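You operate a simulated robot arm through the tools that you are given. There is no shell and no other tool. Be economical: measure what you need, move in short steps, check, and stop when the job is done.

Carry out the task below with a simulated robot arm. There is one attempt and no reset: what you move stays moved.

JOB
Swap the flour jar's cracked grey seal for the orange one.
Fine: lift the catch first and fasten it after; the old seal goes on the cork mat.

Only the result counts: the job must be done as asked and must still hold three seconds after the hand-in. Knocking over, shifting, dropping, spilling or breaking anything else fails it. Lids that push on must go on centred and level and be pressed home; caps that screw on are set level and turned clockwise until they are tight.

ROBOT AND FRAMES
A 7-joint arm with a two-finger parallel gripper, fixed in place. Base frame: the origin is at the foot of the arm, x ahead of it, y to its left, z up; the work surface is at about z = 0.84. Lengths are in m, angles in rad, forces in N, time in s.
With the tool pointing down near the work surface it reaches from about 0.34 to 0.78 m from the base axis. Its first joint turns from -2.897 to 2.897 rad. Payload 3.91 kg.
The tool frame sits at the grasp point between the pads (the TCP): z along the fingers, y along the line on which they close. The tips reach 0.03 m beyond it. The gripper opens to 0.11 m. The fingers are 0.02 m wide and 0.01 m thick; the gripper's body (0.048 by 0.112 m) begins 0.055 m behind the TCP.
Orientation is told as [roll, pitch, yaw] about the base's x, y, z axes, in that order, counted from this pose: with the fingers straight down and closing along the base's y, the tool's x points along the base's -x, its y along +y and its z along -z.

CONTROLS
- The arm moves only by the tool nudge_tool. Its argument "motion" is a list of rows, each an object of numbers (a shift or turn left out is 0, a gripper value left out holds the last): "dx", "dy", "dz": the shift along the tool's x, y, z in m; "wx", "wy", "wz": the turn, a rotation vector about the tool's x, y, z in rad; "fingers": the closure in counts, from 0 (fully open) to 255 (shut). In form: [{"dx": .., "dy": .., "dz": .., "wx": .., "wy": .., "wz": .., "fingers": ..}, ...]. A call has 1 to 8 rows; each row is the pose to reach, as a shift and turn from the pose commanded when the call began, along the tool's axes at that moment. Rows are played at 5 a second. More than 0.05 m and 0.15 rad between two rows, or a gripper value outside its range, and nothing of the call is played. A pose out of reach is approached as far as the arm can. The call stops where the force on the tool passes 90 N (or 10 N more than at its start, if that is more) or the arm is blocked; 0.2 s more then pass. The fingers move at their own pace (about 0.153 m/s each) and stop on an object; they squeeze with about 27 N. The grip force told is the motor's: it shows also when the fingers shut on nothing. Time passes only in rows, and 0.2 s behind the last, so rows that repeat a pose let the fingers close. It gives the time, the measured TCP pose, the force on the tool (base axes), the opening and the grip force at its end, in the units of the frame above (readings bear some noise), with the torque about the TCP (base axes, N m) and any sound that the robot's microphone picked up.
- Cameras (640 x 400 px; columns grow to the right, rows downward): "scene" is fixed at [0.0343, 0.5121, 1.6061]; the picture's right is [-0.29, -0.96, 0.00], its down [-0.64, 0.19, -0.75] and it looks along [0.71, -0.22, -0.67] (base axes); focal length 329 px, centre (320, 200). "wrist" rides on the gripper at [0.077, 0.007, -0.114] in the tool frame; the picture's right is [-0.09, 1.00, 0.00], its down [-0.80, -0.07, -0.59] and it looks along [-0.59, -0.05, 0.80] (tool axes); focal length 270 px, centre (320, 200). There is no depth. A picture from a camera that has moved, and an enlarged one, comes with that camera's place and axes in the base frame and with its lens. The place of the scene camera against the robot may be out by one fixed shift of up to 0.025 m in any direction.
- grab_frame(camera): a new picture of that camera. It takes no simulated time.
- raise_lower(by): slides the trunk up (or, below 0, down) by that many m; the arm rides with it, the base frame stays. It gives what a move gives, with no picture.
- inspect(camera, box): a new picture of the part [left, top, right, bottom] of that camera's present view, enlarged. It takes no simulated time.
- sign_off(): hands the job in; it is judged then, once.

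Go step by step. Nothing tells you positions but the pictures and the camera data: compare them with the known pose of the tool, close in by small moves and look again before you grip or let go. The budget is 120 turns and 76 pictures, counting those below and the enlarged ones. Unless the task says otherwise, let go and move clear before handing in, and close with one line.

The tools are called after "Emit:" as a command line: name --argument value ..., lists and objects as JSON in quotes. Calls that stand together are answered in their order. nudge_tool: Moves the arm, as the interface text tells. Its arguments: {"type":"object","properties":{"motion":{"type":"array"}},"required":["motion"]} The other tools are called the same way: raise_lower (by) slides the trunk up or down; grab_frame (camera) takes a picture; inspect (camera, box) takes an enlarged picture of a part of a camera's view; sign_off () hands the job in.

At the start:

```text
t: 0.0
eef_pos: [0.4247, 0.3218, 1.2527]
orientation: [0.001, -0.001, 0.0]
contact_force: [-0.4, 0.2, 0.5]
wrist_torque: [-0.03, -0.02, 0.01]
grip_width: 0.1098
gripper_force: 0.0
trunk travel left (down, up): [-0.575, 0.035]
```

scene: 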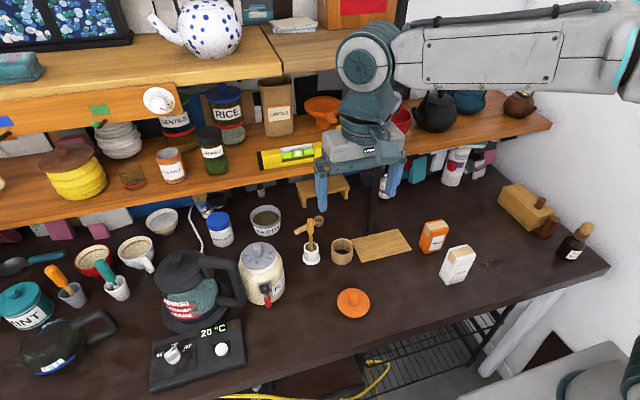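
wrist: 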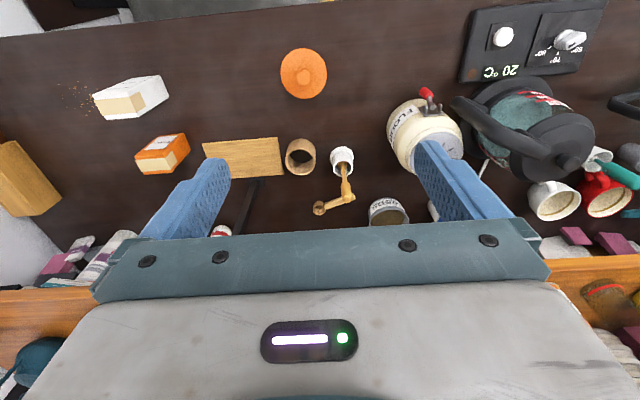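

I see the flour jar with a red catch beside the kettle, an orange disc in front (maybe the seal), and a cork-coloured mat. I'll enlarge these first.

Emit:
inspect --camera "scene" --box '[220, 220, 320, 320]'

Emit:
inspect --camera "scene" --box '[290, 200, 430, 330]'

Emit:
inspect --camera "wrist" --box '[260, 40, 480, 240]'

```text
4.00 times, centred on (270, 270) of scene
camera zoom: at [0.0343, 0.5121, 1.6061], right [-0.29, -0.96, 0.0], down [-0.64, 0.19, -0.75], along [0.71, -0.22, -0.67], focal length 1316 px, centre (520, -80)
```

zoom: 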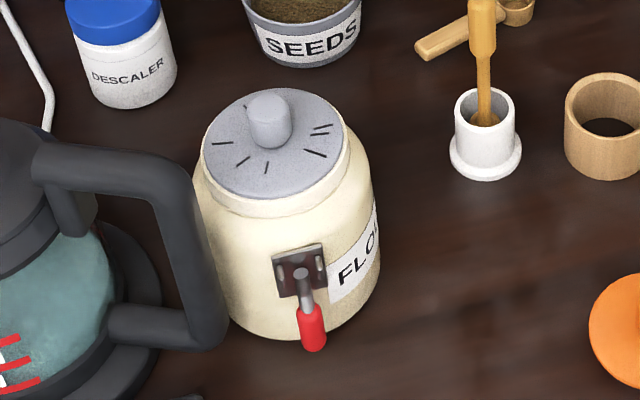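

```text
3.08 times, centred on (360, 265) of scene
camera zoom: at [0.0343, 0.5121, 1.6061], right [-0.29, -0.96, 0.0], down [-0.64, 0.19, -0.75], along [0.71, -0.22, -0.67], focal length 1012 px, centre (197, 0)
```

zoom: 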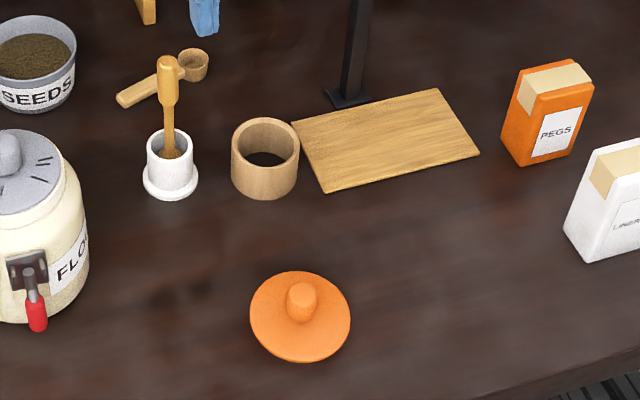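

```text
2.00 times, centred on (370, 140) of wrist
camera zoom: at [0.3473, 0.3289, 1.3669], right [0.09, 1.0, 0.0], down [0.8, -0.07, 0.59], along [0.59, -0.05, -0.8], focal length 541 px, centre (220, 320)
```

zoom: 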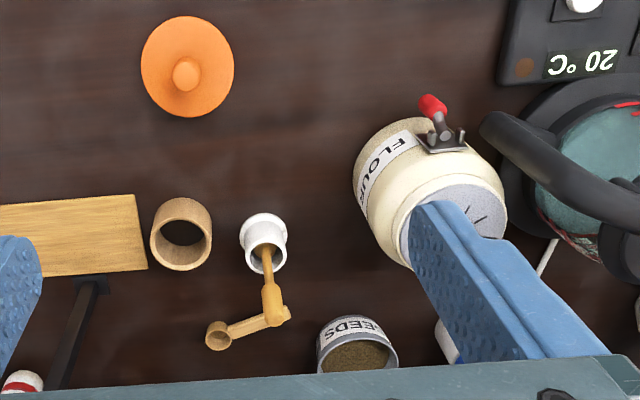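

The "seals" are knobbed discs: the grey one on the jar (about 0.56, 0.50, top near 0.97), and the orange one at about (0.447, 0.29) on the table. I'll move the wrist camera over the jar for a closer look.

Emit:
nudge_tool --motion '[{"dx": -0.01, "dy": 0.04, "dz": 0.01}, {"dx": -0.03, "dy": 0.08, "dz": 0.02}, {"dx": -0.05, "dy": 0.11, "dz": 0.03}, {"dx": -0.06, "dy": 0.14, "dz": 0.04}, {"dx": -0.07, "dy": 0.17, "dz": 0.05}, {"dx": -0.075, "dy": 0.18, "dz": 0.06}]'

Emit:
grab_frame --camera "wrist"

Emit:
grab_frame --camera "scene"

```text
t: 1.4
eef_pos: [0.5012, 0.5011, 1.1921]
orientation: [0.0, -0.002, 0.0]
contact_force: [-0.7, -0.6, -0.3]
wrist_torque: [0.0, 0.01, 0.0]
grip_width: 0.1099
gripper_force: 0.1
trunk travel left (down, up): [-0.575, 0.035]
```

```text
70 pictures are left
camera wrist: at [0.4232, 0.5091, 1.3067], right [0.09, 1.0, 0.0], down [0.8, -0.07, 0.6], along [0.59, -0.05, -0.8], focal length 270 px, centre (320, 200)
```

wrist: 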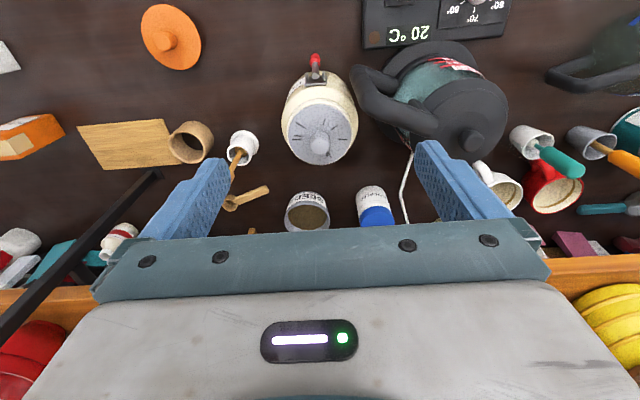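

```text
69 pictures are left
```

scene: 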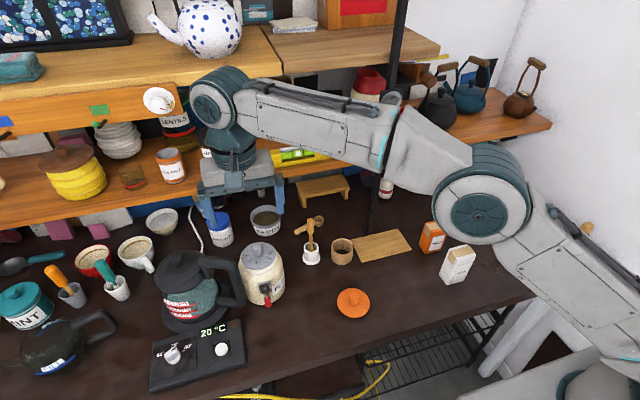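

Emit:
inspect --camera "wrist" --box '[260, 40, 420, 170]'

Emit:
inspect --camera "scene" --box '[230, 230, 300, 310]'

```text
3.08 times, centred on (340, 105) of wrist
camera zoom: at [0.4232, 0.5091, 1.3067], right [0.09, 1.0, 0.0], down [0.8, -0.07, 0.6], along [0.59, -0.05, -0.8], focal length 832 px, centre (258, 492)
```

zoom: 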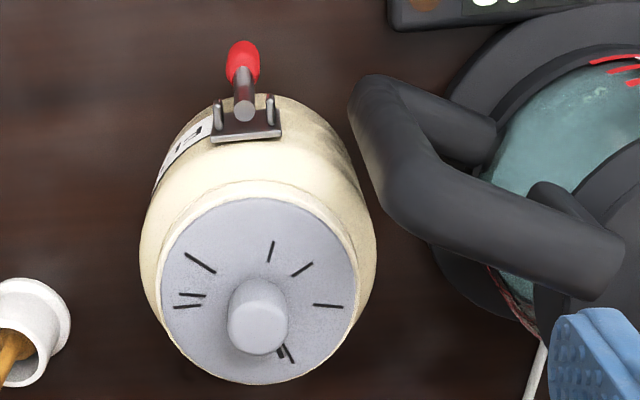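

```text
5.00 times, centred on (265, 270) of scene
camera zoom: at [0.0343, 0.5121, 1.6061], right [-0.29, -0.96, 0.0], down [-0.64, 0.19, -0.75], along [0.71, -0.22, -0.67], focal length 1645 px, centre (595, -150)
```

zoom: 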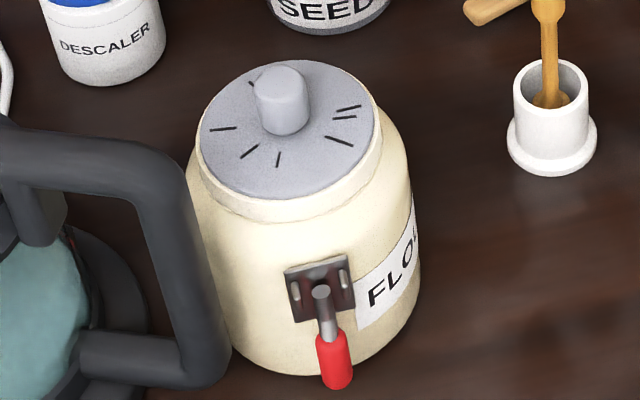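

The catch is a lever hanging down on the robot side of the jar: pivot near (0.502, 0.497, 0.929), red tip near (0.487, 0.497, 0.874). I'll retreat in front of it, tilt the fingers forward a little and partly close them, keeping away from the kettle handle.

Emit:
nudge_tool --motion '[{"dx": 0.04, "dy": -0.004, "wy": -0.05, "fingers": 150}, {"dx": 0.07, "dy": -0.004, "dz": 0.03, "wy": -0.1}, {"dx": 0.075, "dy": -0.004, "dz": 0.07, "wy": -0.2}, {"dx": 0.075, "dy": -0.004, "dz": 0.11, "wy": -0.3}, {"dx": 0.075, "dy": -0.004, "dz": 0.15, "wy": -0.35}, {"dx": 0.075, "dy": -0.004, "dz": 0.19, "wy": -0.35}, {"dx": 0.075, "dy": -0.004, "dz": 0.23, "wy": -0.35}]'

Emit:
grab_frame --camera "wrist"

Emit:
inspect --camera "scene" --box '[180, 200, 320, 320]'

```text
t: 3.0
eef_pos: [0.4256, 0.496, 0.9619]
orientation: [0.0, -0.35, 0.001]
contact_force: [-0.5, 0.5, 0.1]
wrist_torque: [0.0, -0.05, -0.01]
grip_width: 0.0452
gripper_force: 0.1
trunk travel left (down, up): [-0.575, 0.035]
```

```text
66 pictures are left
camera wrist: at [0.313, 0.504, 1.0429], right [0.08, 1.0, 0.03], down [0.55, -0.07, 0.83], along [0.83, -0.05, -0.55], focal length 270 px, centre (320, 200)
```

wrist: 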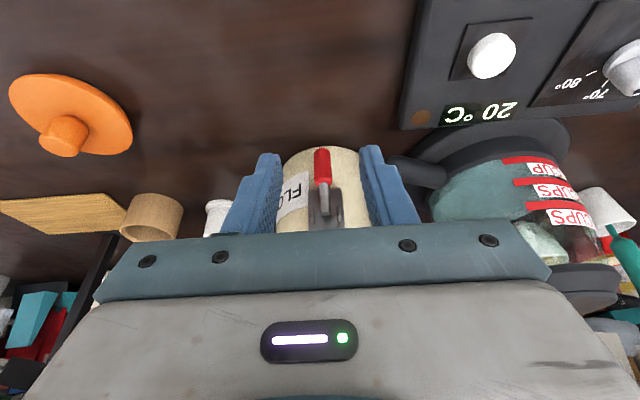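

```text
3.33 times, centred on (250, 260) of scene
camera zoom: at [0.0343, 0.5121, 1.6061], right [-0.29, -0.96, 0.0], down [-0.64, 0.19, -0.75], along [0.71, -0.22, -0.67], focal length 1097 px, centre (553, 0)
```

zoom: 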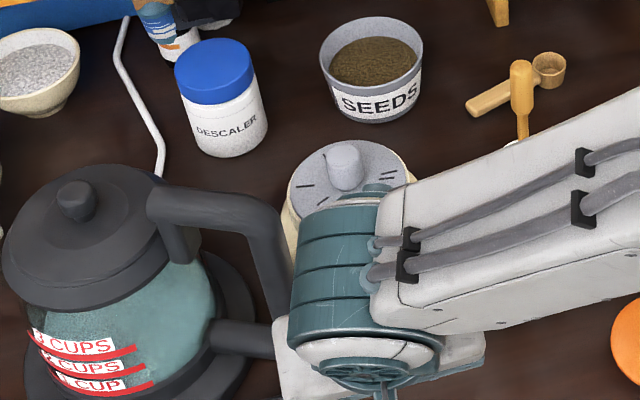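

The wrist view confirms the red tip at (0.487, 0.497, 0.873). I'll lower in front of it, then move forward so the fingers straddle the handle.

Emit:
nudge_tool --motion '[{"dz": 0.035, "dy": 0.001}, {"dz": 0.073, "dy": 0.001}, {"dx": -0.015, "dz": 0.073, "dy": 0.001}, {"dx": -0.03, "dz": 0.073, "dy": 0.001}]'

Emit:
inspect --camera "wrist" --box '[220, 100, 440, 250]'

```text
t: 4.0
eef_pos: [0.4784, 0.4962, 0.9045]
orientation: [-0.001, -0.35, 0.0]
contact_force: [-0.1, 0.6, 0.0]
wrist_torque: [0.0, 0.01, 0.0]
grip_width: 0.0455
gripper_force: 0.1
trunk travel left (down, up): [-0.575, 0.035]
```

```text
2.67 times, centred on (330, 175) of wrist
camera zoom: at [0.366, 0.505, 0.9861], right [0.08, 1.0, 0.03], down [0.55, -0.07, 0.83], along [0.83, -0.05, -0.55], focal length 721 px, centre (293, 267)
```

zoom: 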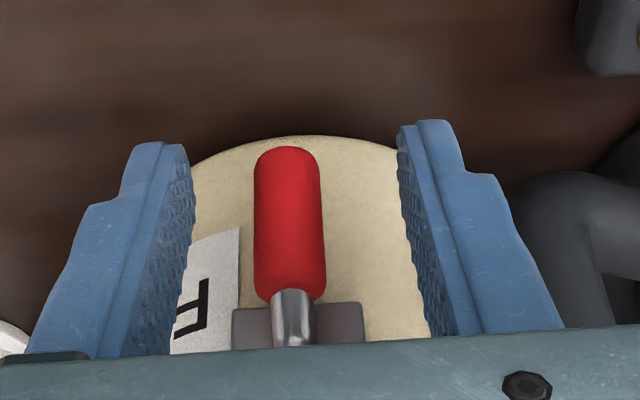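

The red handle sits centred between the fingers. I'm closing on it.

Emit:
nudge_tool --motion '[{"fingers": 255}, {"fingers": 255}, {"fingers": 255}]'

```text
t: 4.8
eef_pos: [0.4782, 0.495, 0.905]
orientation: [-0.002, -0.348, -0.002]
contact_force: [-4.3, -9.8, -1.7]
wrist_torque: [-0.17, -0.01, -0.17]
grip_width: 0.0138
gripper_force: 45.0
trunk travel left (down, up): [-0.575, 0.035]
```

The handle is gripped. I'll lift it in an arc about its pivot, outward then upward, and check partway.

Emit:
nudge_tool --motion '[{"dx": 0.0057, "dy": -0.002, "dz": -0.0048}, {"dx": 0.0104, "dy": -0.002, "dz": -0.0104}, {"dx": 0.0142, "dy": -0.002, "dz": -0.0175}, {"dx": 0.0172, "dy": -0.002, "dz": -0.0248}]'

Emit:
inspect --camera "wrist" --box '[220, 100, 440, 250]'

```text
t: 5.8
eef_pos: [0.4554, 0.4948, 0.9182]
orientation: [-0.003, -0.346, -0.001]
contact_force: [21.1, -6.4, -16.8]
wrist_torque: [-0.1, 0.94, -0.1]
grip_width: 0.0135
gripper_force: 45.1
trunk travel left (down, up): [-0.575, 0.035]
```

```text
2.67 times, centred on (330, 175) of wrist
camera zoom: at [0.3435, 0.5034, 1.0007], right [0.08, 1.0, 0.03], down [0.55, -0.07, 0.83], along [0.83, -0.05, -0.56], focal length 721 px, centre (293, 267)
```

zoom: 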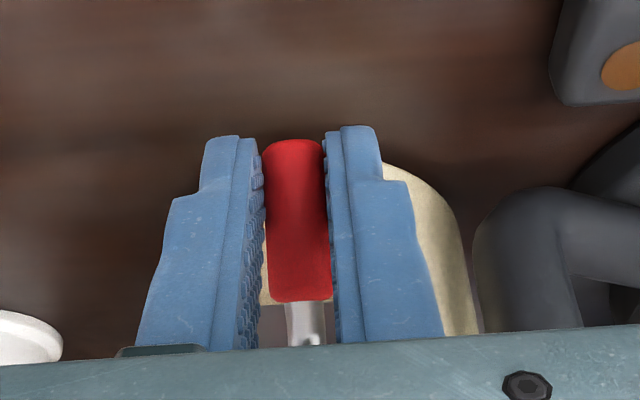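

Resistance is about 26 N. I need to check that the jar itself hasn't moved.

Emit:
inspect --camera "scene" --box '[180, 200, 320, 320]'

Emit:
grab_frame --camera "wrist"

```text
3.33 times, centred on (250, 260) of scene
camera zoom: at [0.0343, 0.5121, 1.6061], right [-0.29, -0.96, 0.0], down [-0.64, 0.19, -0.75], along [0.71, -0.22, -0.67], focal length 1097 px, centre (553, 0)
```

zoom: 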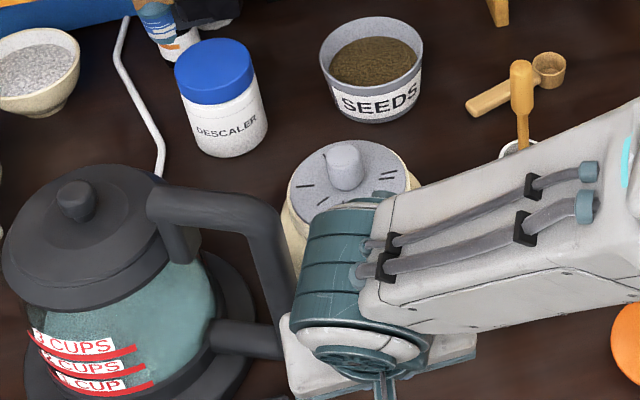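

```text
61 pictures are left
camera wrist: at [0.3435, 0.5034, 1.0007], right [0.08, 1.0, 0.03], down [0.55, -0.07, 0.83], along [0.83, -0.05, -0.56], focal length 270 px, centre (320, 200)
```

wrist: 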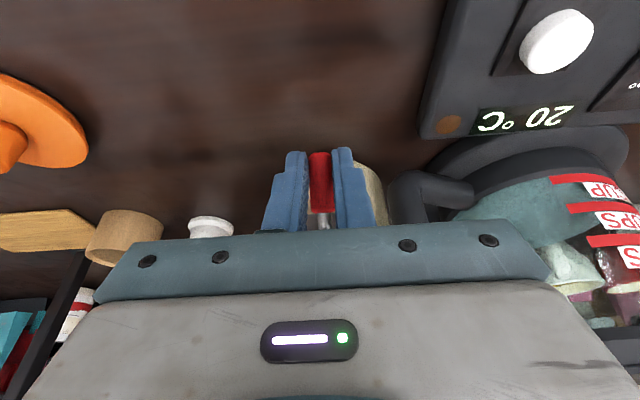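

The jar hasn't moved and the lever is turning. I'll continue the arc.

Emit:
nudge_tool --motion '[{"dx": 0.0012, "dz": -0.0079}, {"dx": 0.0015, "dz": -0.0158}, {"dx": 0.0001, "dz": -0.0236}, {"dx": -0.0024, "dz": -0.0313}]'

Emit:
inspect --camera "wrist" --box '[220, 100, 440, 250]'

Emit:
inspect --camera "scene" --box '[180, 200, 320, 320]'

```text
t: 6.8
eef_pos: [0.441, 0.4956, 0.9475]
orientation: [-0.008, -0.343, 0.002]
contact_force: [-10.3, -14.1, -28.7]
wrist_torque: [-0.24, 1.84, -0.22]
grip_width: 0.0134
gripper_force: 44.3
trunk travel left (down, up): [-0.575, 0.035]
```

```text
2.67 times, centred on (330, 175) of wrist
camera zoom: at [0.3293, 0.5036, 1.0299], right [0.08, 1.0, 0.02], down [0.55, -0.06, 0.83], along [0.83, -0.06, -0.56], focal length 721 px, centre (293, 267)
```

zoom: 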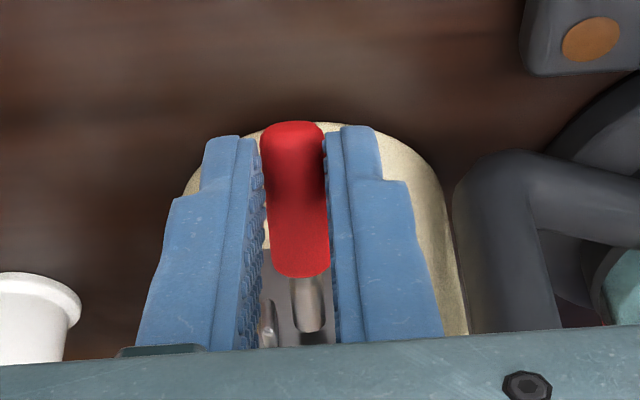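

```text
3.33 times, centred on (250, 260) of scene
camera zoom: at [0.0343, 0.5121, 1.6061], right [-0.29, -0.96, 0.0], down [-0.64, 0.19, -0.75], along [0.71, -0.22, -0.67], focal length 1097 px, centre (553, 0)
```

zoom: 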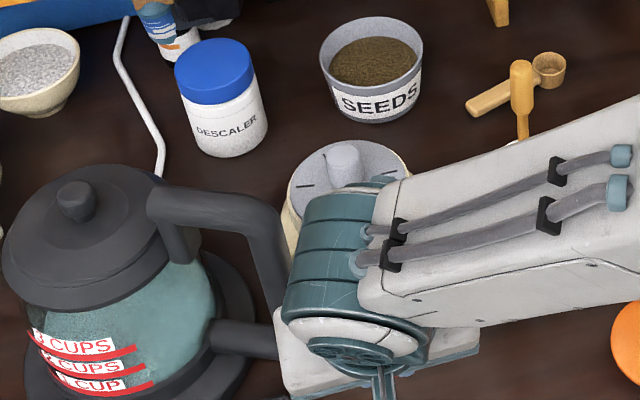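

The lever is at roughly 80° up and the jar is still in place, with some torque building in the grip. I'll continue the lift while letting the tool turn with the lever.

Emit:
nudge_tool --motion '[{"dx": -0.004, "dz": -0.003, "wy": 0.09}, {"dx": -0.0075, "dz": -0.006, "wy": 0.18}, {"dx": -0.011, "dz": -0.009, "wy": 0.27}, {"dx": -0.015, "dz": -0.012, "wy": 0.35}]'

Emit:
inspect --camera "wrist" --box '[220, 60, 440, 250]'

```text
t: 7.8
eef_pos: [0.4501, 0.4946, 0.9682]
orientation: [-0.005, 0.005, 0.003]
contact_force: [-37.4, -11.7, -13.4]
wrist_torque: [-0.18, 0.65, -0.08]
grip_width: 0.013
gripper_force: 44.8
trunk travel left (down, up): [-0.575, 0.035]
```

```text
2.11 times, centred on (330, 155) of wrist
camera zoom: at [0.3728, 0.5036, 1.0828], right [0.09, 1.0, -0.01], down [0.8, -0.07, 0.59], along [0.59, -0.06, -0.81], focal length 569 px, centre (299, 295)
```

zoom: 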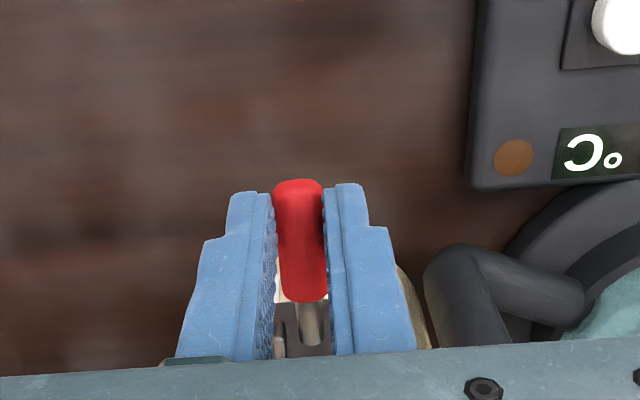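

The lever is about horizontal and I'm pushing it radially. I'll release the grip and look at how it rests.

Emit:
nudge_tool --motion '[{"fingers": 160}, {"fingers": 160}, {"dz": -0.03, "fingers": 160}, {"dz": -0.06, "dx": 0.02, "fingers": 160}, {"dz": -0.09, "dx": 0.05, "fingers": 160}]'

Emit:
inspect --camera "wrist" --box '[220, 60, 440, 250]'

Emit:
inspect --camera "scene" --box '[180, 200, 320, 320]'

```text
t: 9.0
eef_pos: [0.4044, 0.4966, 1.0564]
orientation: [0.0, 0.0, 0.0]
contact_force: [-0.3, 0.9, -0.4]
wrist_torque: [-0.02, -0.03, 0.01]
grip_width: 0.041
gripper_force: 0.1
trunk travel left (down, up): [-0.575, 0.035]
```

```text
2.11 times, centred on (330, 155) of wrist
camera zoom: at [0.3268, 0.5038, 1.1718], right [0.09, 1.0, 0.0], down [0.8, -0.07, 0.59], along [0.59, -0.05, -0.8], focal length 569 px, centre (299, 295)
```

zoom: 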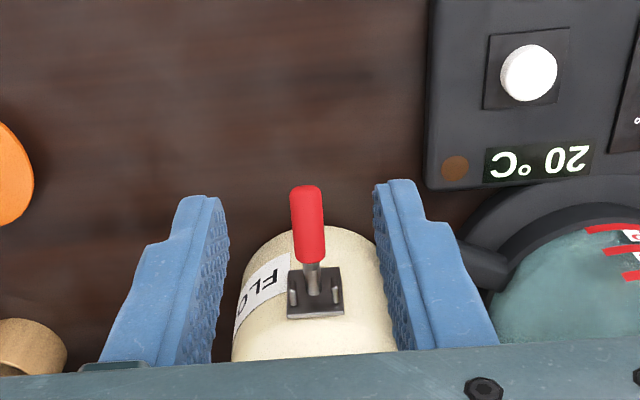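

```text
3.33 times, centred on (250, 260) of scene
camera zoom: at [0.0343, 0.5121, 1.6061], right [-0.29, -0.96, 0.0], down [-0.64, 0.19, -0.75], along [0.71, -0.22, -0.67], focal length 1097 px, centre (553, 0)
```

zoom: 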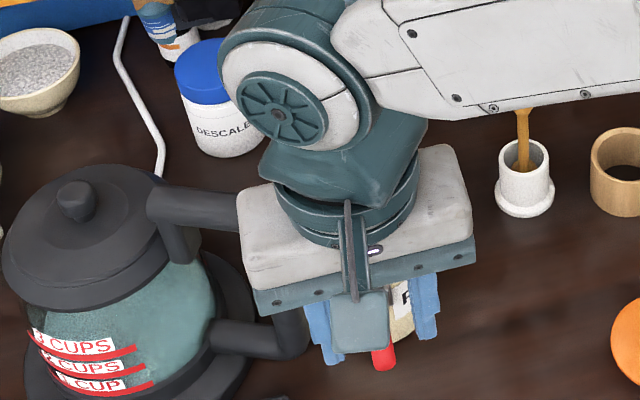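

The catch stays up, roughly horizontal. I'll move aside for a clear scene view of it and the lid.

Emit:
nudge_tool --motion '[{"dz": -0.04, "dy": -0.02}, {"dz": -0.06, "dy": -0.06}, {"dz": -0.08, "dy": -0.1}, {"dz": -0.1, "dy": -0.14}]'

Emit:
inspect --camera "scene" --box '[230, 230, 300, 310]'

Emit:
inspect --camera "wrist" --box '[360, 60, 560, 220]'

```text
t: 10.0
eef_pos: [0.4046, 0.3526, 1.1588]
orientation: [-0.002, -0.001, 0.001]
contact_force: [-0.4, -0.7, 0.2]
wrist_torque: [0.03, 0.03, 0.03]
grip_width: 0.0409
gripper_force: 0.0
trunk travel left (down, up): [-0.575, 0.035]
```

```text
5.00 times, centred on (265, 270) of scene
camera zoom: at [0.0343, 0.5121, 1.6061], right [-0.29, -0.96, 0.0], down [-0.64, 0.19, -0.75], along [0.71, -0.22, -0.67], focal length 1645 px, centre (595, -150)
```

zoom: 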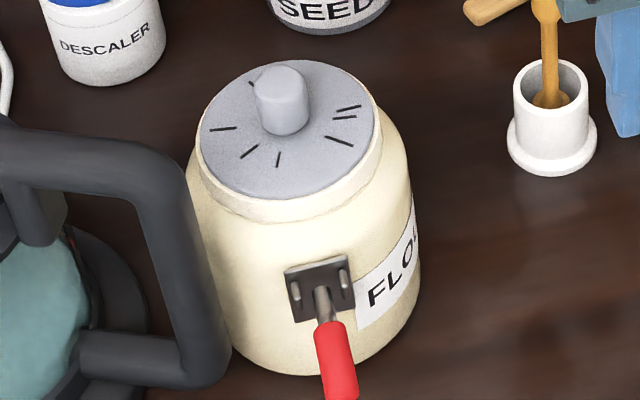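

```text
2.50 times, centred on (460, 140) of wrist
camera zoom: at [0.3273, 0.3612, 1.2734], right [0.09, 1.0, 0.0], down [0.8, -0.07, 0.59], along [0.59, -0.05, -0.8], focal length 676 px, centre (-30, 350)
```

zoom: 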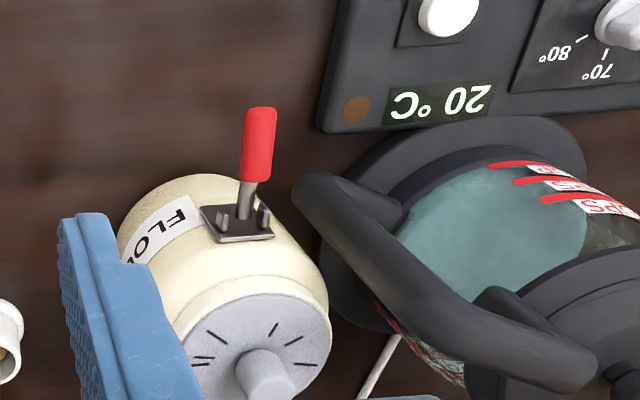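

The jar is undisturbed and the lever stands straight out. I'll regrip it and test gently whether it lifts further.

Emit:
nudge_tool --motion '[{"dx": -0.02, "dy": 0.04, "dz": 0.0}, {"dx": -0.04, "dy": 0.08, "dz": 0.02}, {"dx": -0.053, "dy": 0.12, "dz": 0.045}, {"dx": -0.053, "dy": 0.143, "dz": 0.085}, {"dx": -0.053, "dy": 0.143, "dz": 0.13}, {"dx": -0.053, "dy": 0.143, "dz": 0.175}, {"dx": -0.053, "dy": 0.143, "dz": 0.213}]'

Emit:
nudge_tool --motion '[{"fingers": 255}, {"fingers": 255}, {"dx": -0.001, "dz": -0.009, "fingers": 255}, {"dx": -0.003, "dz": -0.017, "fingers": 255}]'

Emit:
inspect --camera "wrist" --box '[220, 60, 440, 250]'

```text
t: 11.6
eef_pos: [0.4593, 0.496, 0.9436]
orientation: [0.001, -0.001, -0.003]
contact_force: [1.7, 0.2, 0.9]
wrist_torque: [0.01, -0.02, 0.01]
grip_width: 0.0409
gripper_force: 0.0
trunk travel left (down, up): [-0.575, 0.035]
```

```text
t: 12.6
eef_pos: [0.4603, 0.4954, 0.9506]
orientation: [-0.019, 0.015, 0.0]
contact_force: [-13.1, -19.6, -57.9]
wrist_torque: [0.1, 0.22, -0.05]
grip_width: 0.0137
gripper_force: 45.3
trunk travel left (down, up): [-0.575, 0.035]
```

```text
2.11 times, centred on (330, 155) of wrist
camera zoom: at [0.3843, 0.5054, 1.0653], right [0.09, 1.0, -0.02], down [0.81, -0.06, 0.58], along [0.58, -0.07, -0.81], focal length 569 px, centre (299, 295)
```

zoom: 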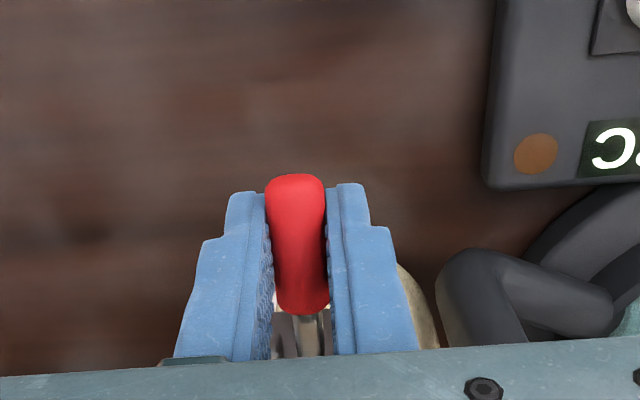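

Pulling with 58 N barely moves it, so the catch is at its upper stop. I'll release and back off upward, then line up over the lid knob.

Emit:
nudge_tool --motion '[{"dz": 0.012, "fingers": 255}, {"dz": 0.012, "fingers": 150}, {"dz": 0.012, "fingers": 150}, {"dz": -0.02}, {"dz": -0.06}, {"dz": -0.1}, {"dz": -0.13}]'

Emit:
grab_frame --camera "wrist"

```text
t: 14.2
eef_pos: [0.4603, 0.5007, 1.0932]
orientation: [0.0, 0.001, 0.001]
contact_force: [-0.2, -0.8, 0.4]
wrist_torque: [0.02, -0.03, 0.03]
grip_width: 0.0453
gripper_force: 0.1
trunk travel left (down, up): [-0.575, 0.035]
```

```text
52 pictures are left
camera wrist: at [0.3834, 0.5081, 1.2089], right [0.09, 1.0, 0.0], down [0.8, -0.07, 0.59], along [0.59, -0.05, -0.8], focal length 270 px, centre (320, 200)
```

wrist: 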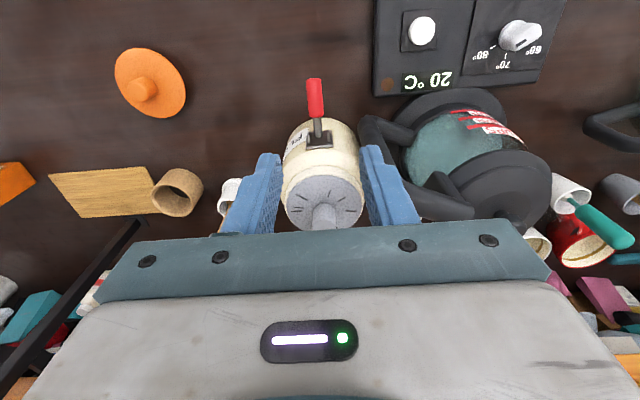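

The lid centre triangulates to about (0.5655, 0.4965), its plane at z ≈ 0.968 with the knob top near 1.0. I'll move above the knob and check.

Emit:
nudge_tool --motion '[{"dx": -0.035, "dy": -0.004}, {"dx": -0.07, "dy": -0.004}, {"dx": -0.105, "dy": -0.004}, {"dx": -0.105, "dy": -0.004, "dz": 0.03}]'

Emit:
inspect --camera "wrist" --box '[220, 60, 440, 250]'

Emit:
inspect --camera "scene" --box '[180, 200, 320, 320]'

```text
t: 15.2
eef_pos: [0.5645, 0.4941, 1.0625]
orientation: [-0.001, 0.001, 0.001]
contact_force: [-0.4, -1.3, 0.7]
wrist_torque: [0.04, -0.03, -0.01]
grip_width: 0.0454
gripper_force: 0.0
trunk travel left (down, up): [-0.575, 0.035]
```

```text
2.11 times, centred on (330, 155) of wrist
camera zoom: at [0.4872, 0.5029, 1.1772], right [0.09, 1.0, 0.0], down [0.8, -0.07, 0.59], along [0.59, -0.05, -0.8], focal length 569 px, centre (299, 295)
```

zoom: 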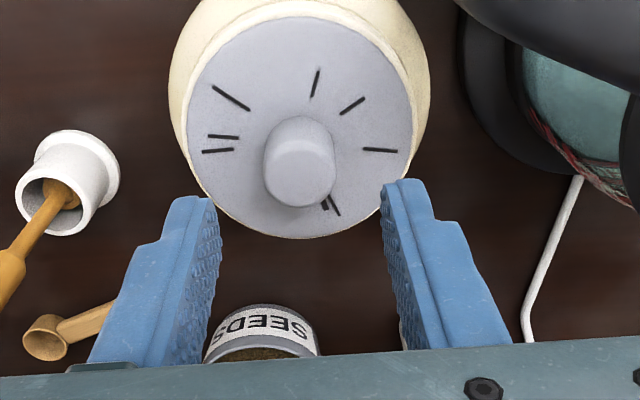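

```text
3.33 times, centred on (250, 260) of scene
camera zoom: at [0.0343, 0.5121, 1.6061], right [-0.29, -0.96, 0.0], down [-0.64, 0.19, -0.75], along [0.71, -0.22, -0.67], focal length 1097 px, centre (553, 0)
```

zoom: 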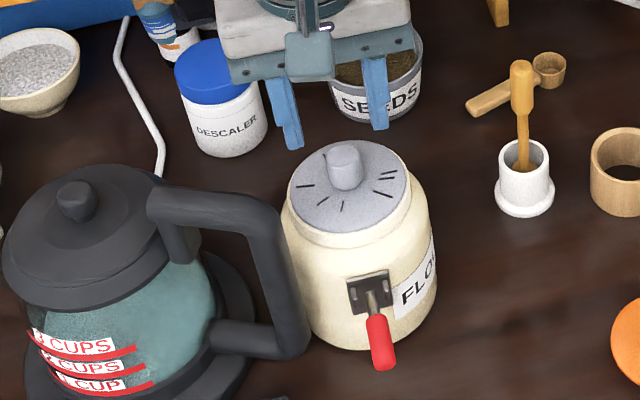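

The knob is between the fingers' line, within 1–2 mm. I'll descend onto it and close.

Emit:
nudge_tool --motion '[{"dy": 0.0015, "dz": 0.03}, {"dy": 0.0015, "dz": 0.058}, {"dy": 0.0015, "dz": 0.058}]'

Emit:
inspect --camera "wrist" --box '[220, 60, 440, 250]'

```text
t: 16.0
eef_pos: [0.565, 0.4954, 1.0095]
orientation: [0.009, -0.008, 0.001]
contact_force: [3.2, 4.7, 31.6]
wrist_torque: [-0.46, 0.01, 0.0]
grip_width: 0.0449
gripper_force: 0.1
trunk travel left (down, up): [-0.575, 0.035]
```

```text
2.11 times, centred on (330, 155) of wrist
camera zoom: at [0.4869, 0.5026, 1.1232], right [0.09, 1.0, 0.01], down [0.8, -0.08, 0.6], along [0.6, -0.05, -0.8], focal length 569 px, centre (299, 295)
```

zoom: 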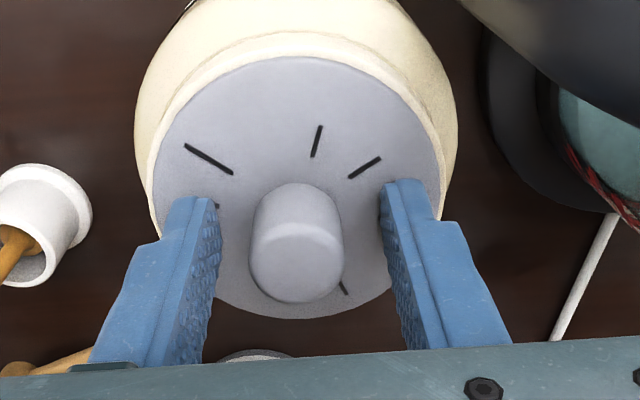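

The fingertips touch the lid with the TCP at 1.0095, so the lid's top is at z ≈ 0.979. I'll rise a few millimetres and close on the knob.

Emit:
nudge_tool --motion '[{"dz": -0.0085}, {"dz": -0.0085, "fingers": 255}, {"dz": -0.0085, "fingers": 255}, {"dz": -0.0085, "fingers": 255}]'

```text
t: 17.0
eef_pos: [0.5656, 0.4959, 1.0117]
orientation: [0.001, 0.0, -0.002]
contact_force: [-0.2, 0.7, -0.2]
wrist_torque: [-0.01, 0.01, 0.04]
grip_width: 0.0221
gripper_force: 26.5
trunk travel left (down, up): [-0.575, 0.035]
```

I have a clean grip on the knob, with no side force. I'll lift gently.

Emit:
nudge_tool --motion '[{"dz": -0.004}, {"dz": -0.01}, {"dz": -0.02}, {"dz": -0.04}]'

Emit:
inspect --camera "scene" --box '[180, 180, 320, 320]'

```text
t: 18.0
eef_pos: [0.5661, 0.4967, 1.0534]
orientation: [-0.001, 0.0, 0.001]
contact_force: [-0.1, -0.9, -1.1]
wrist_torque: [-0.01, 0.03, 0.05]
grip_width: 0.0222
gripper_force: 26.5
trunk travel left (down, up): [-0.575, 0.035]
```

```text
2.86 times, centred on (250, 250) of scene
camera zoom: at [0.0343, 0.5121, 1.6061], right [-0.29, -0.96, 0.0], down [-0.64, 0.19, -0.75], along [0.71, -0.22, -0.67], focal length 940 px, centre (520, 57)
```

zoom: 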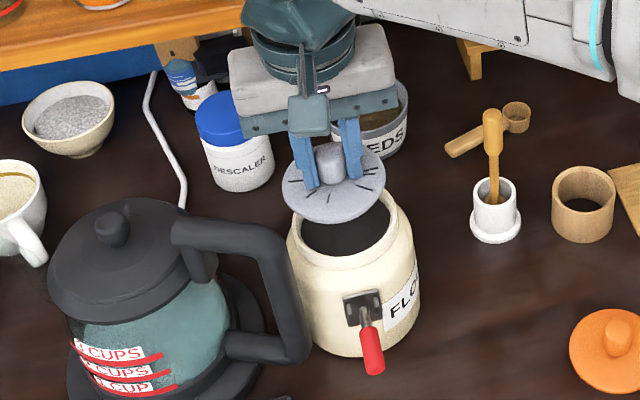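

The grey seal is off and the jar hasn't moved. The mat's centre is near (0.606, 0.136) with a black upright at (0.667, 0.157), so I'll carry the seal to y ≈ 0.115 at height.

Emit:
nudge_tool --motion '[{"dz": -0.045}, {"dx": -0.005, "dy": -0.045, "dz": -0.045}, {"dx": -0.01, "dy": -0.09, "dz": -0.045}, {"dx": -0.015, "dy": -0.135, "dz": -0.045}, {"dx": -0.02, "dy": -0.18, "dz": -0.045}, {"dx": -0.025, "dy": -0.225, "dz": -0.045}, {"dx": -0.03, "dy": -0.27, "dz": -0.045}, {"dx": -0.03, "dy": -0.315, "dz": -0.045}]'

Emit:
grab_frame --camera "wrist"

Emit:
grab_frame --camera "scene"

```text
t: 19.8
eef_pos: [0.5973, 0.1804, 1.0971]
orientation: [0.0, 0.0, 0.001]
contact_force: [-0.2, 0.3, 0.2]
wrist_torque: [0.05, 0.01, 0.04]
grip_width: 0.0225
gripper_force: 27.0
trunk travel left (down, up): [-0.575, 0.035]
```

```text
47 pictures are left
camera wrist: at [0.5192, 0.1889, 1.2119], right [0.09, 1.0, 0.0], down [0.8, -0.07, 0.59], along [0.59, -0.05, -0.8], focal length 270 px, centre (320, 200)
```

wrist: 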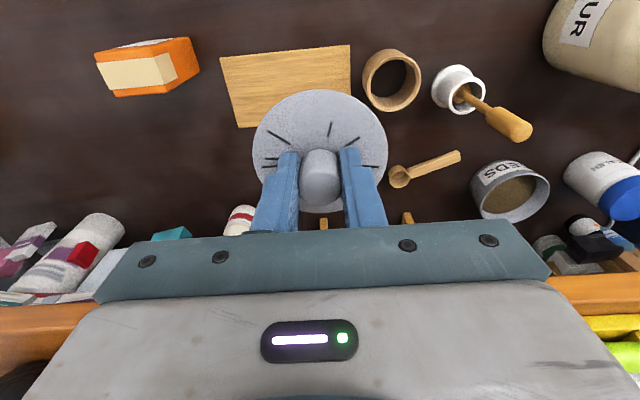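

```text
46 pictures are left
```

scene: 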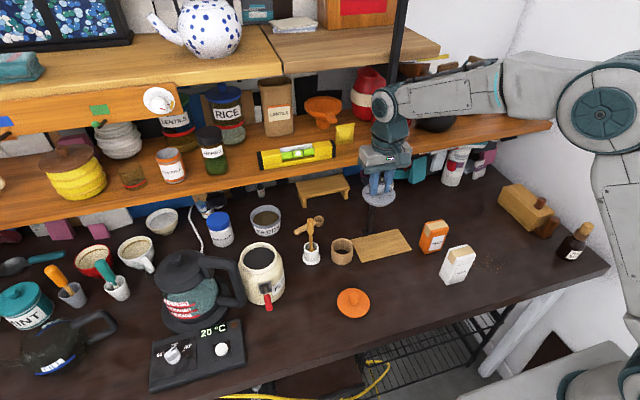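

The mat spans about x 0.563–0.65, y 0.063–0.22. I'll go to (0.607, 0.112), which keeps the hand away from the upright, and then descend.

Emit:
nudge_tool --motion '[{"dx": -0.003, "dy": -0.035}, {"dx": -0.009, "dy": -0.068}, {"dx": -0.009, "dy": -0.068, "dz": 0.045}, {"dx": -0.009, "dy": -0.068, "dz": 0.09}, {"dx": -0.009, "dy": -0.068, "dz": 0.135}, {"dx": -0.009, "dy": -0.068, "dz": 0.165}, {"dx": -0.009, "dy": -0.068, "dz": 0.185}]'

Emit:
inspect --camera "scene" --box '[320, 120, 480, 280]'

Emit:
grab_frame --camera "wrist"

```text
t: 21.4
eef_pos: [0.6061, 0.1137, 0.9122]
orientation: [-0.001, 0.0, -0.001]
contact_force: [-0.7, 0.2, -0.2]
wrist_torque: [0.02, 0.01, -0.02]
grip_width: 0.0223
gripper_force: 26.8
trunk travel left (down, up): [-0.575, 0.035]
```

```text
2.50 times, centred on (400, 200) of scene
camera zoom: at [0.0343, 0.5121, 1.6061], right [-0.29, -0.96, 0.0], down [-0.64, 0.19, -0.75], along [0.71, -0.22, -0.67], focal length 822 px, centre (120, 200)
```

zoom: 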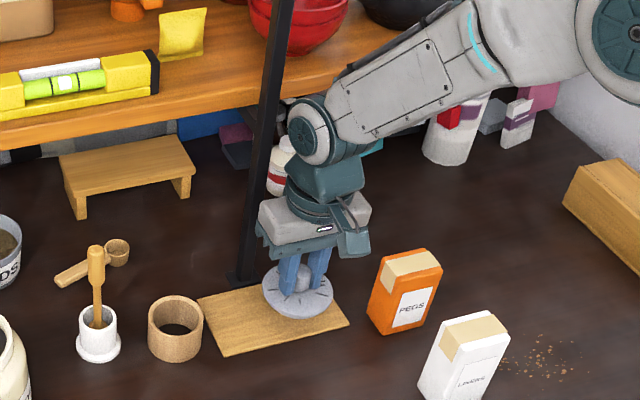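

```text
44 pictures are left
camera wrist: at [0.5281, 0.1219, 1.0258], right [0.09, 1.0, 0.0], down [0.8, -0.07, 0.59], along [0.59, -0.05, -0.8], focal length 270 px, centre (320, 200)
```

wrist: 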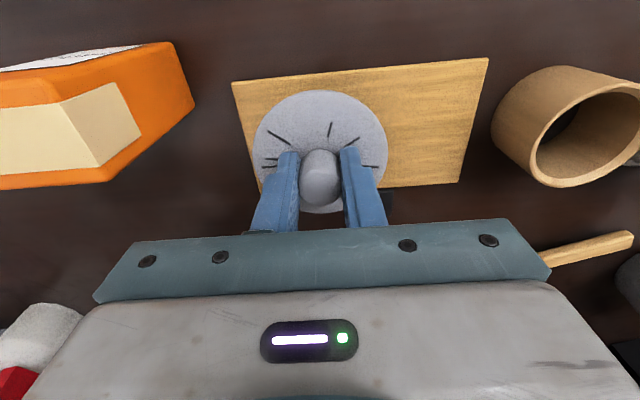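

I'm over the mat and clear of the upright. I'll lower in small steps until it touches.

Emit:
nudge_tool --motion '[{"dx": -0.002, "dy": 0.002, "dz": 0.008}, {"dx": -0.002, "dy": 0.002, "dz": 0.014}, {"dx": -0.002, "dy": 0.002, "dz": 0.018}]'

```text
t: 22.2
eef_pos: [0.6066, 0.1159, 0.8943]
orientation: [-0.001, -0.001, 0.0]
contact_force: [0.4, -0.3, -0.1]
wrist_torque: [-0.01, 0.0, 0.02]
grip_width: 0.0223
gripper_force: 27.4
trunk travel left (down, up): [-0.575, 0.035]
```

Emit:
nudge_tool --motion '[{"dz": 0.002}, {"dz": 0.004}, {"dz": 0.006}]'

Emit:
inspect --camera "scene" --box '[350, 190, 430, 270]'

```text
t: 23.0
eef_pos: [0.6071, 0.1152, 0.8909]
orientation: [0.0, -0.005, 0.002]
contact_force: [-0.7, -0.3, 23.4]
wrist_torque: [0.05, 0.64, -0.02]
grip_width: 0.0221
gripper_force: 27.1
trunk travel left (down, up): [-0.575, 0.035]
```

```text
5.00 times, centred on (390, 230) of scene
camera zoom: at [0.0343, 0.5121, 1.6061], right [-0.29, -0.96, 0.0], down [-0.64, 0.19, -0.75], along [0.71, -0.22, -0.67], focal length 1645 px, centre (-30, 50)
```

zoom: 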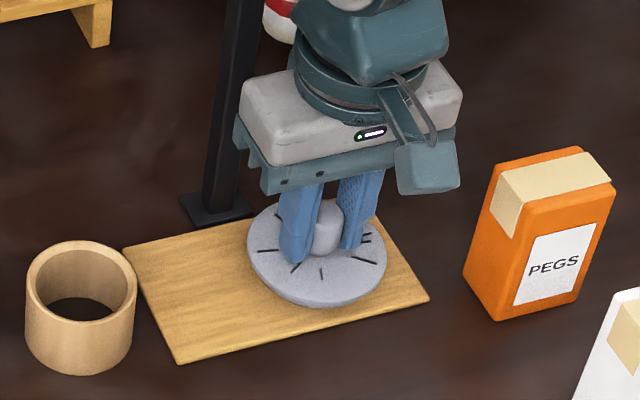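

It's resting flat on the mat. I'll ease the pressure, open and lift away.

Emit:
nudge_tool --motion '[{"dz": -0.0035}, {"dz": -0.0035, "fingers": 150}, {"dz": -0.0035, "fingers": 150}, {"dz": -0.03}, {"dz": -0.07}, {"dz": -0.11}, {"dz": -0.15}]'

Emit:
inspect --camera "scene" --box '[330, 190, 450, 290]'

```text
t: 24.6
eef_pos: [0.6056, 0.1143, 1.0383]
orientation: [-0.001, 0.0, 0.0]
contact_force: [-0.3, 0.1, -0.2]
wrist_torque: [-0.05, 0.02, 0.0]
grip_width: 0.0455
gripper_force: 0.0
trunk travel left (down, up): [-0.575, 0.035]
```

```text
4.00 times, centred on (390, 240) of scene
camera zoom: at [0.0343, 0.5121, 1.6061], right [-0.29, -0.96, 0.0], down [-0.64, 0.19, -0.75], along [0.71, -0.22, -0.67], focal length 1316 px, centre (40, 40)
```

zoom: 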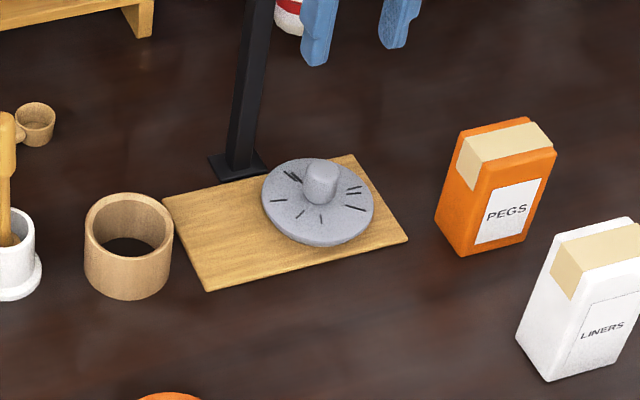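

The grey seal lies flat on the mat. Next I'll move above the orange seal at about (0.447, 0.291).

Emit:
nudge_tool --motion '[{"dx": 0.03, "dy": 0.035}, {"dx": 0.06, "dy": 0.07}, {"dx": 0.09, "dy": 0.105}, {"dx": 0.12, "dy": 0.14}, {"dx": 0.15, "dy": 0.17}, {"dx": 0.159, "dy": 0.177, "dz": 0.03}, {"dx": 0.159, "dy": 0.177, "dz": 0.07}]'

Emit:
grab_frame --camera "wrist"

```text
t: 26.2
eef_pos: [0.4488, 0.2919, 0.9678]
orientation: [0.0, 0.0, -0.002]
contact_force: [-0.1, -0.4, 0.3]
wrist_torque: [0.01, 0.02, -0.03]
grip_width: 0.0453
gripper_force: 0.0
trunk travel left (down, up): [-0.575, 0.035]
```

```text
41 pictures are left
camera wrist: at [0.3718, 0.2997, 1.0828], right [0.09, 1.0, 0.0], down [0.8, -0.07, 0.59], along [0.59, -0.05, -0.8], focal length 270 px, centre (320, 200)
```

wrist: 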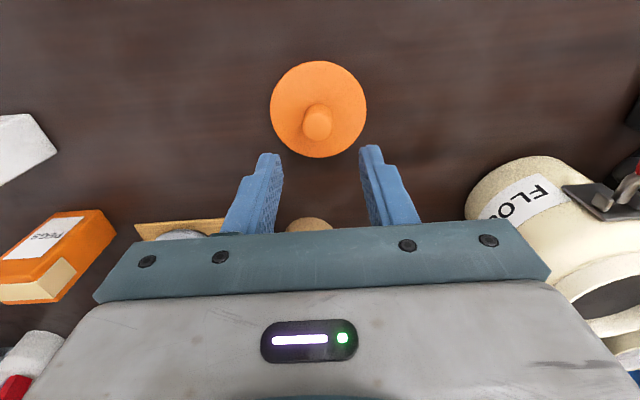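

The orange seal's centre is at about (0.4455, 0.2905), right below. I'll descend over its knob.

Emit:
nudge_tool --motion '[{"dx": 0.003, "dy": -0.001, "dz": 0.04}, {"dx": 0.003, "dy": -0.001, "dz": 0.065}, {"dx": 0.003, "dy": -0.001, "dz": 0.076}]'

Emit:
inspect --camera "wrist" --box '[220, 60, 440, 250]'

```text
t: 27.0
eef_pos: [0.4446, 0.2898, 0.8919]
orientation: [0.0, -0.001, 0.001]
contact_force: [0.1, 0.4, 0.8]
wrist_torque: [0.01, 0.01, -0.02]
grip_width: 0.0455
gripper_force: 0.0
trunk travel left (down, up): [-0.575, 0.035]
```

```text
2.11 times, centred on (330, 155) of wrist
camera zoom: at [0.3672, 0.2981, 1.0071], right [0.09, 1.0, 0.0], down [0.8, -0.07, 0.59], along [0.59, -0.05, -0.8], focal length 569 px, centre (299, 295)
```

zoom: 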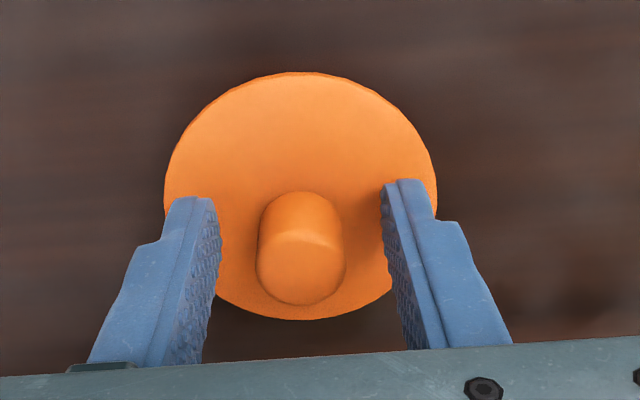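

The knob sits well between the fingers, so I'm closing and lifting.

Emit:
nudge_tool --motion '[{"fingers": 255}, {"fingers": 255}, {"fingers": 255}, {"dz": -0.02}, {"dz": -0.06}, {"dz": -0.1}]'

Emit:
inspect --camera "wrist" --box '[220, 60, 440, 250]'

Emit:
inspect --camera "scene" --box '[280, 180, 420, 320]'

```text
t: 28.4
eef_pos: [0.4443, 0.2883, 0.9929]
orientation: [-0.001, -0.001, -0.001]
contact_force: [0.3, -1.3, -1.5]
wrist_torque: [-0.04, 0.04, 0.04]
grip_width: 0.0221
gripper_force: 27.1
trunk travel left (down, up): [-0.575, 0.035]
```

```text
2.11 times, centred on (330, 155) of wrist
camera zoom: at [0.3676, 0.2969, 1.1079], right [0.09, 1.0, 0.0], down [0.8, -0.07, 0.59], along [0.59, -0.05, -0.8], focal length 569 px, centre (299, 295)
```

zoom: 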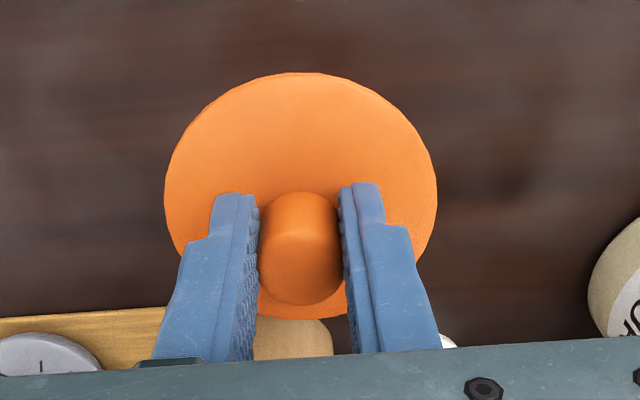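

```text
2.86 times, centred on (350, 250) of scene
camera zoom: at [0.0343, 0.5121, 1.6061], right [-0.29, -0.96, 0.0], down [-0.64, 0.19, -0.75], along [0.71, -0.22, -0.67], focal length 940 px, centre (234, 57)
```

zoom: 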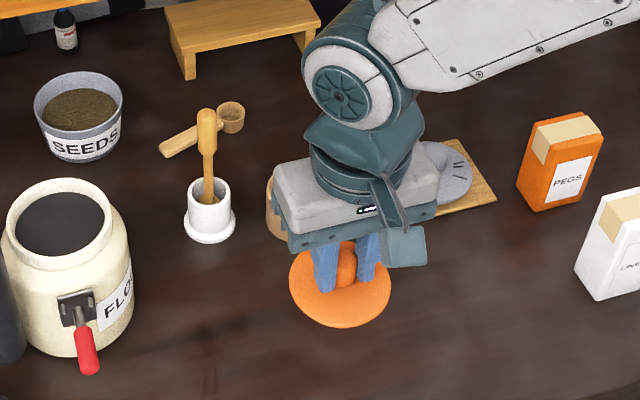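

The orange seal is held the same way as the grey one was. I'll carry it high over to the jar mouth, to the same XY where the grey one was gripped.

Emit:
nudge_tool --motion '[{"dz": -0.04}, {"dz": -0.08}, {"dx": -0.02, "dy": 0.04, "dz": -0.1}, {"dx": -0.045, "dy": 0.08, "dz": -0.1}, {"dx": -0.07, "dy": 0.12, "dz": -0.1}, {"dx": -0.095, "dy": 0.16, "dz": -0.1}, {"dx": -0.1215, "dy": 0.2, "dz": -0.1}, {"dx": -0.1215, "dy": 0.2075, "dz": -0.1}]'

Emit:
inspect --camera "scene" --box '[200, 180, 320, 310]'

Emit:
grab_frame --camera "wrist"

```text
t: 30.2
eef_pos: [0.5644, 0.4965, 1.0919]
orientation: [-0.002, 0.001, 0.0]
contact_force: [-0.6, -0.3, -0.8]
wrist_torque: [0.0, 0.03, 0.01]
grip_width: 0.0219
gripper_force: 26.8
trunk travel left (down, up): [-0.575, 0.035]
```

```text
3.08 times, centred on (260, 245) of scene
camera zoom: at [0.0343, 0.5121, 1.6061], right [-0.29, -0.96, 0.0], down [-0.64, 0.19, -0.75], along [0.71, -0.22, -0.67], focal length 1012 px, centre (505, 62)
```

zoom: 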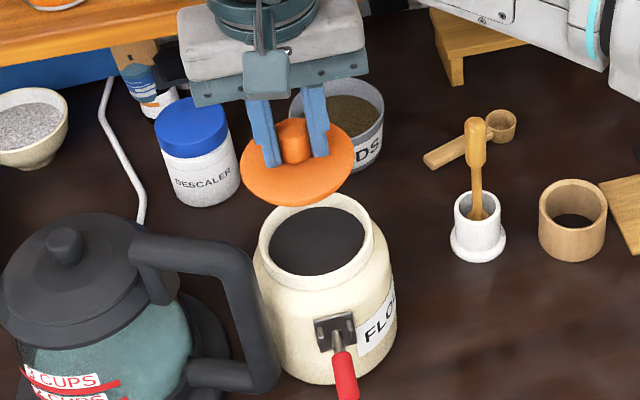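

```text
36 pictures are left
camera wrist: at [0.4879, 0.5055, 1.207], right [0.09, 1.0, 0.0], down [0.8, -0.07, 0.59], along [0.59, -0.05, -0.8], focal length 270 px, centre (320, 200)
```

wrist: 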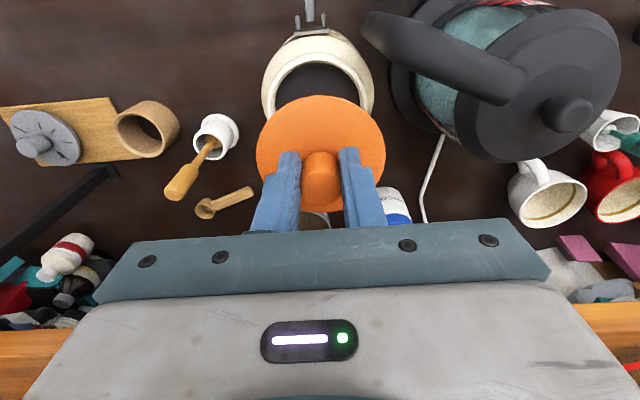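

Both are aligned by the recorded pose. I'll descend in short steps to near contact.

Emit:
nudge_tool --motion '[{"dx": -0.001, "dz": 0.03}, {"dx": -0.001, "dz": 0.055}, {"dx": -0.001, "dz": 0.063}]'

Emit:
inspect --camera "scene" --box '[220, 210, 310, 290]'

Emit:
inspect --camera "wrist" --box '[220, 60, 440, 250]'

```text
t: 31.0
eef_pos: [0.5667, 0.4991, 1.0303]
orientation: [0.0, 0.0, 0.0]
contact_force: [0.5, -1.1, -1.2]
wrist_torque: [-0.01, 0.0, -0.03]
grip_width: 0.022
gripper_force: 27.5
trunk travel left (down, up): [-0.575, 0.035]
```

```text
5.00 times, centred on (265, 250) of scene
camera zoom: at [0.0343, 0.5121, 1.6061], right [-0.29, -0.96, 0.0], down [-0.64, 0.19, -0.75], along [0.71, -0.22, -0.67], focal length 1645 px, centre (595, -50)
```

zoom: 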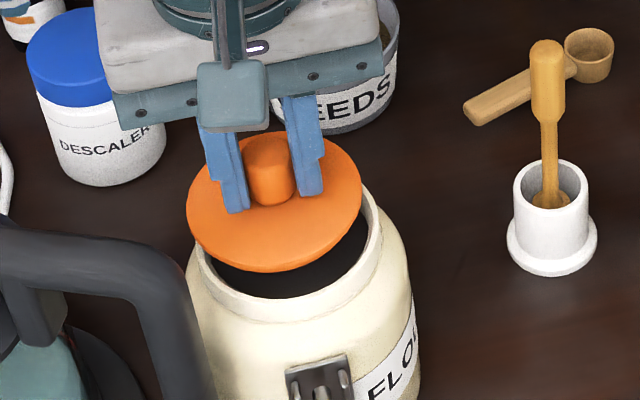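

```text
2.11 times, centred on (330, 155) of wrist
camera zoom: at [0.4897, 0.5062, 1.1442], right [0.09, 1.0, 0.0], down [0.8, -0.07, 0.59], along [0.59, -0.05, -0.8], focal length 569 px, centre (299, 295)
```

zoom: 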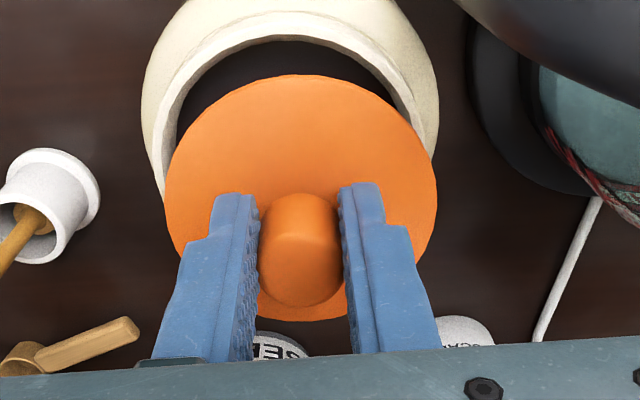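

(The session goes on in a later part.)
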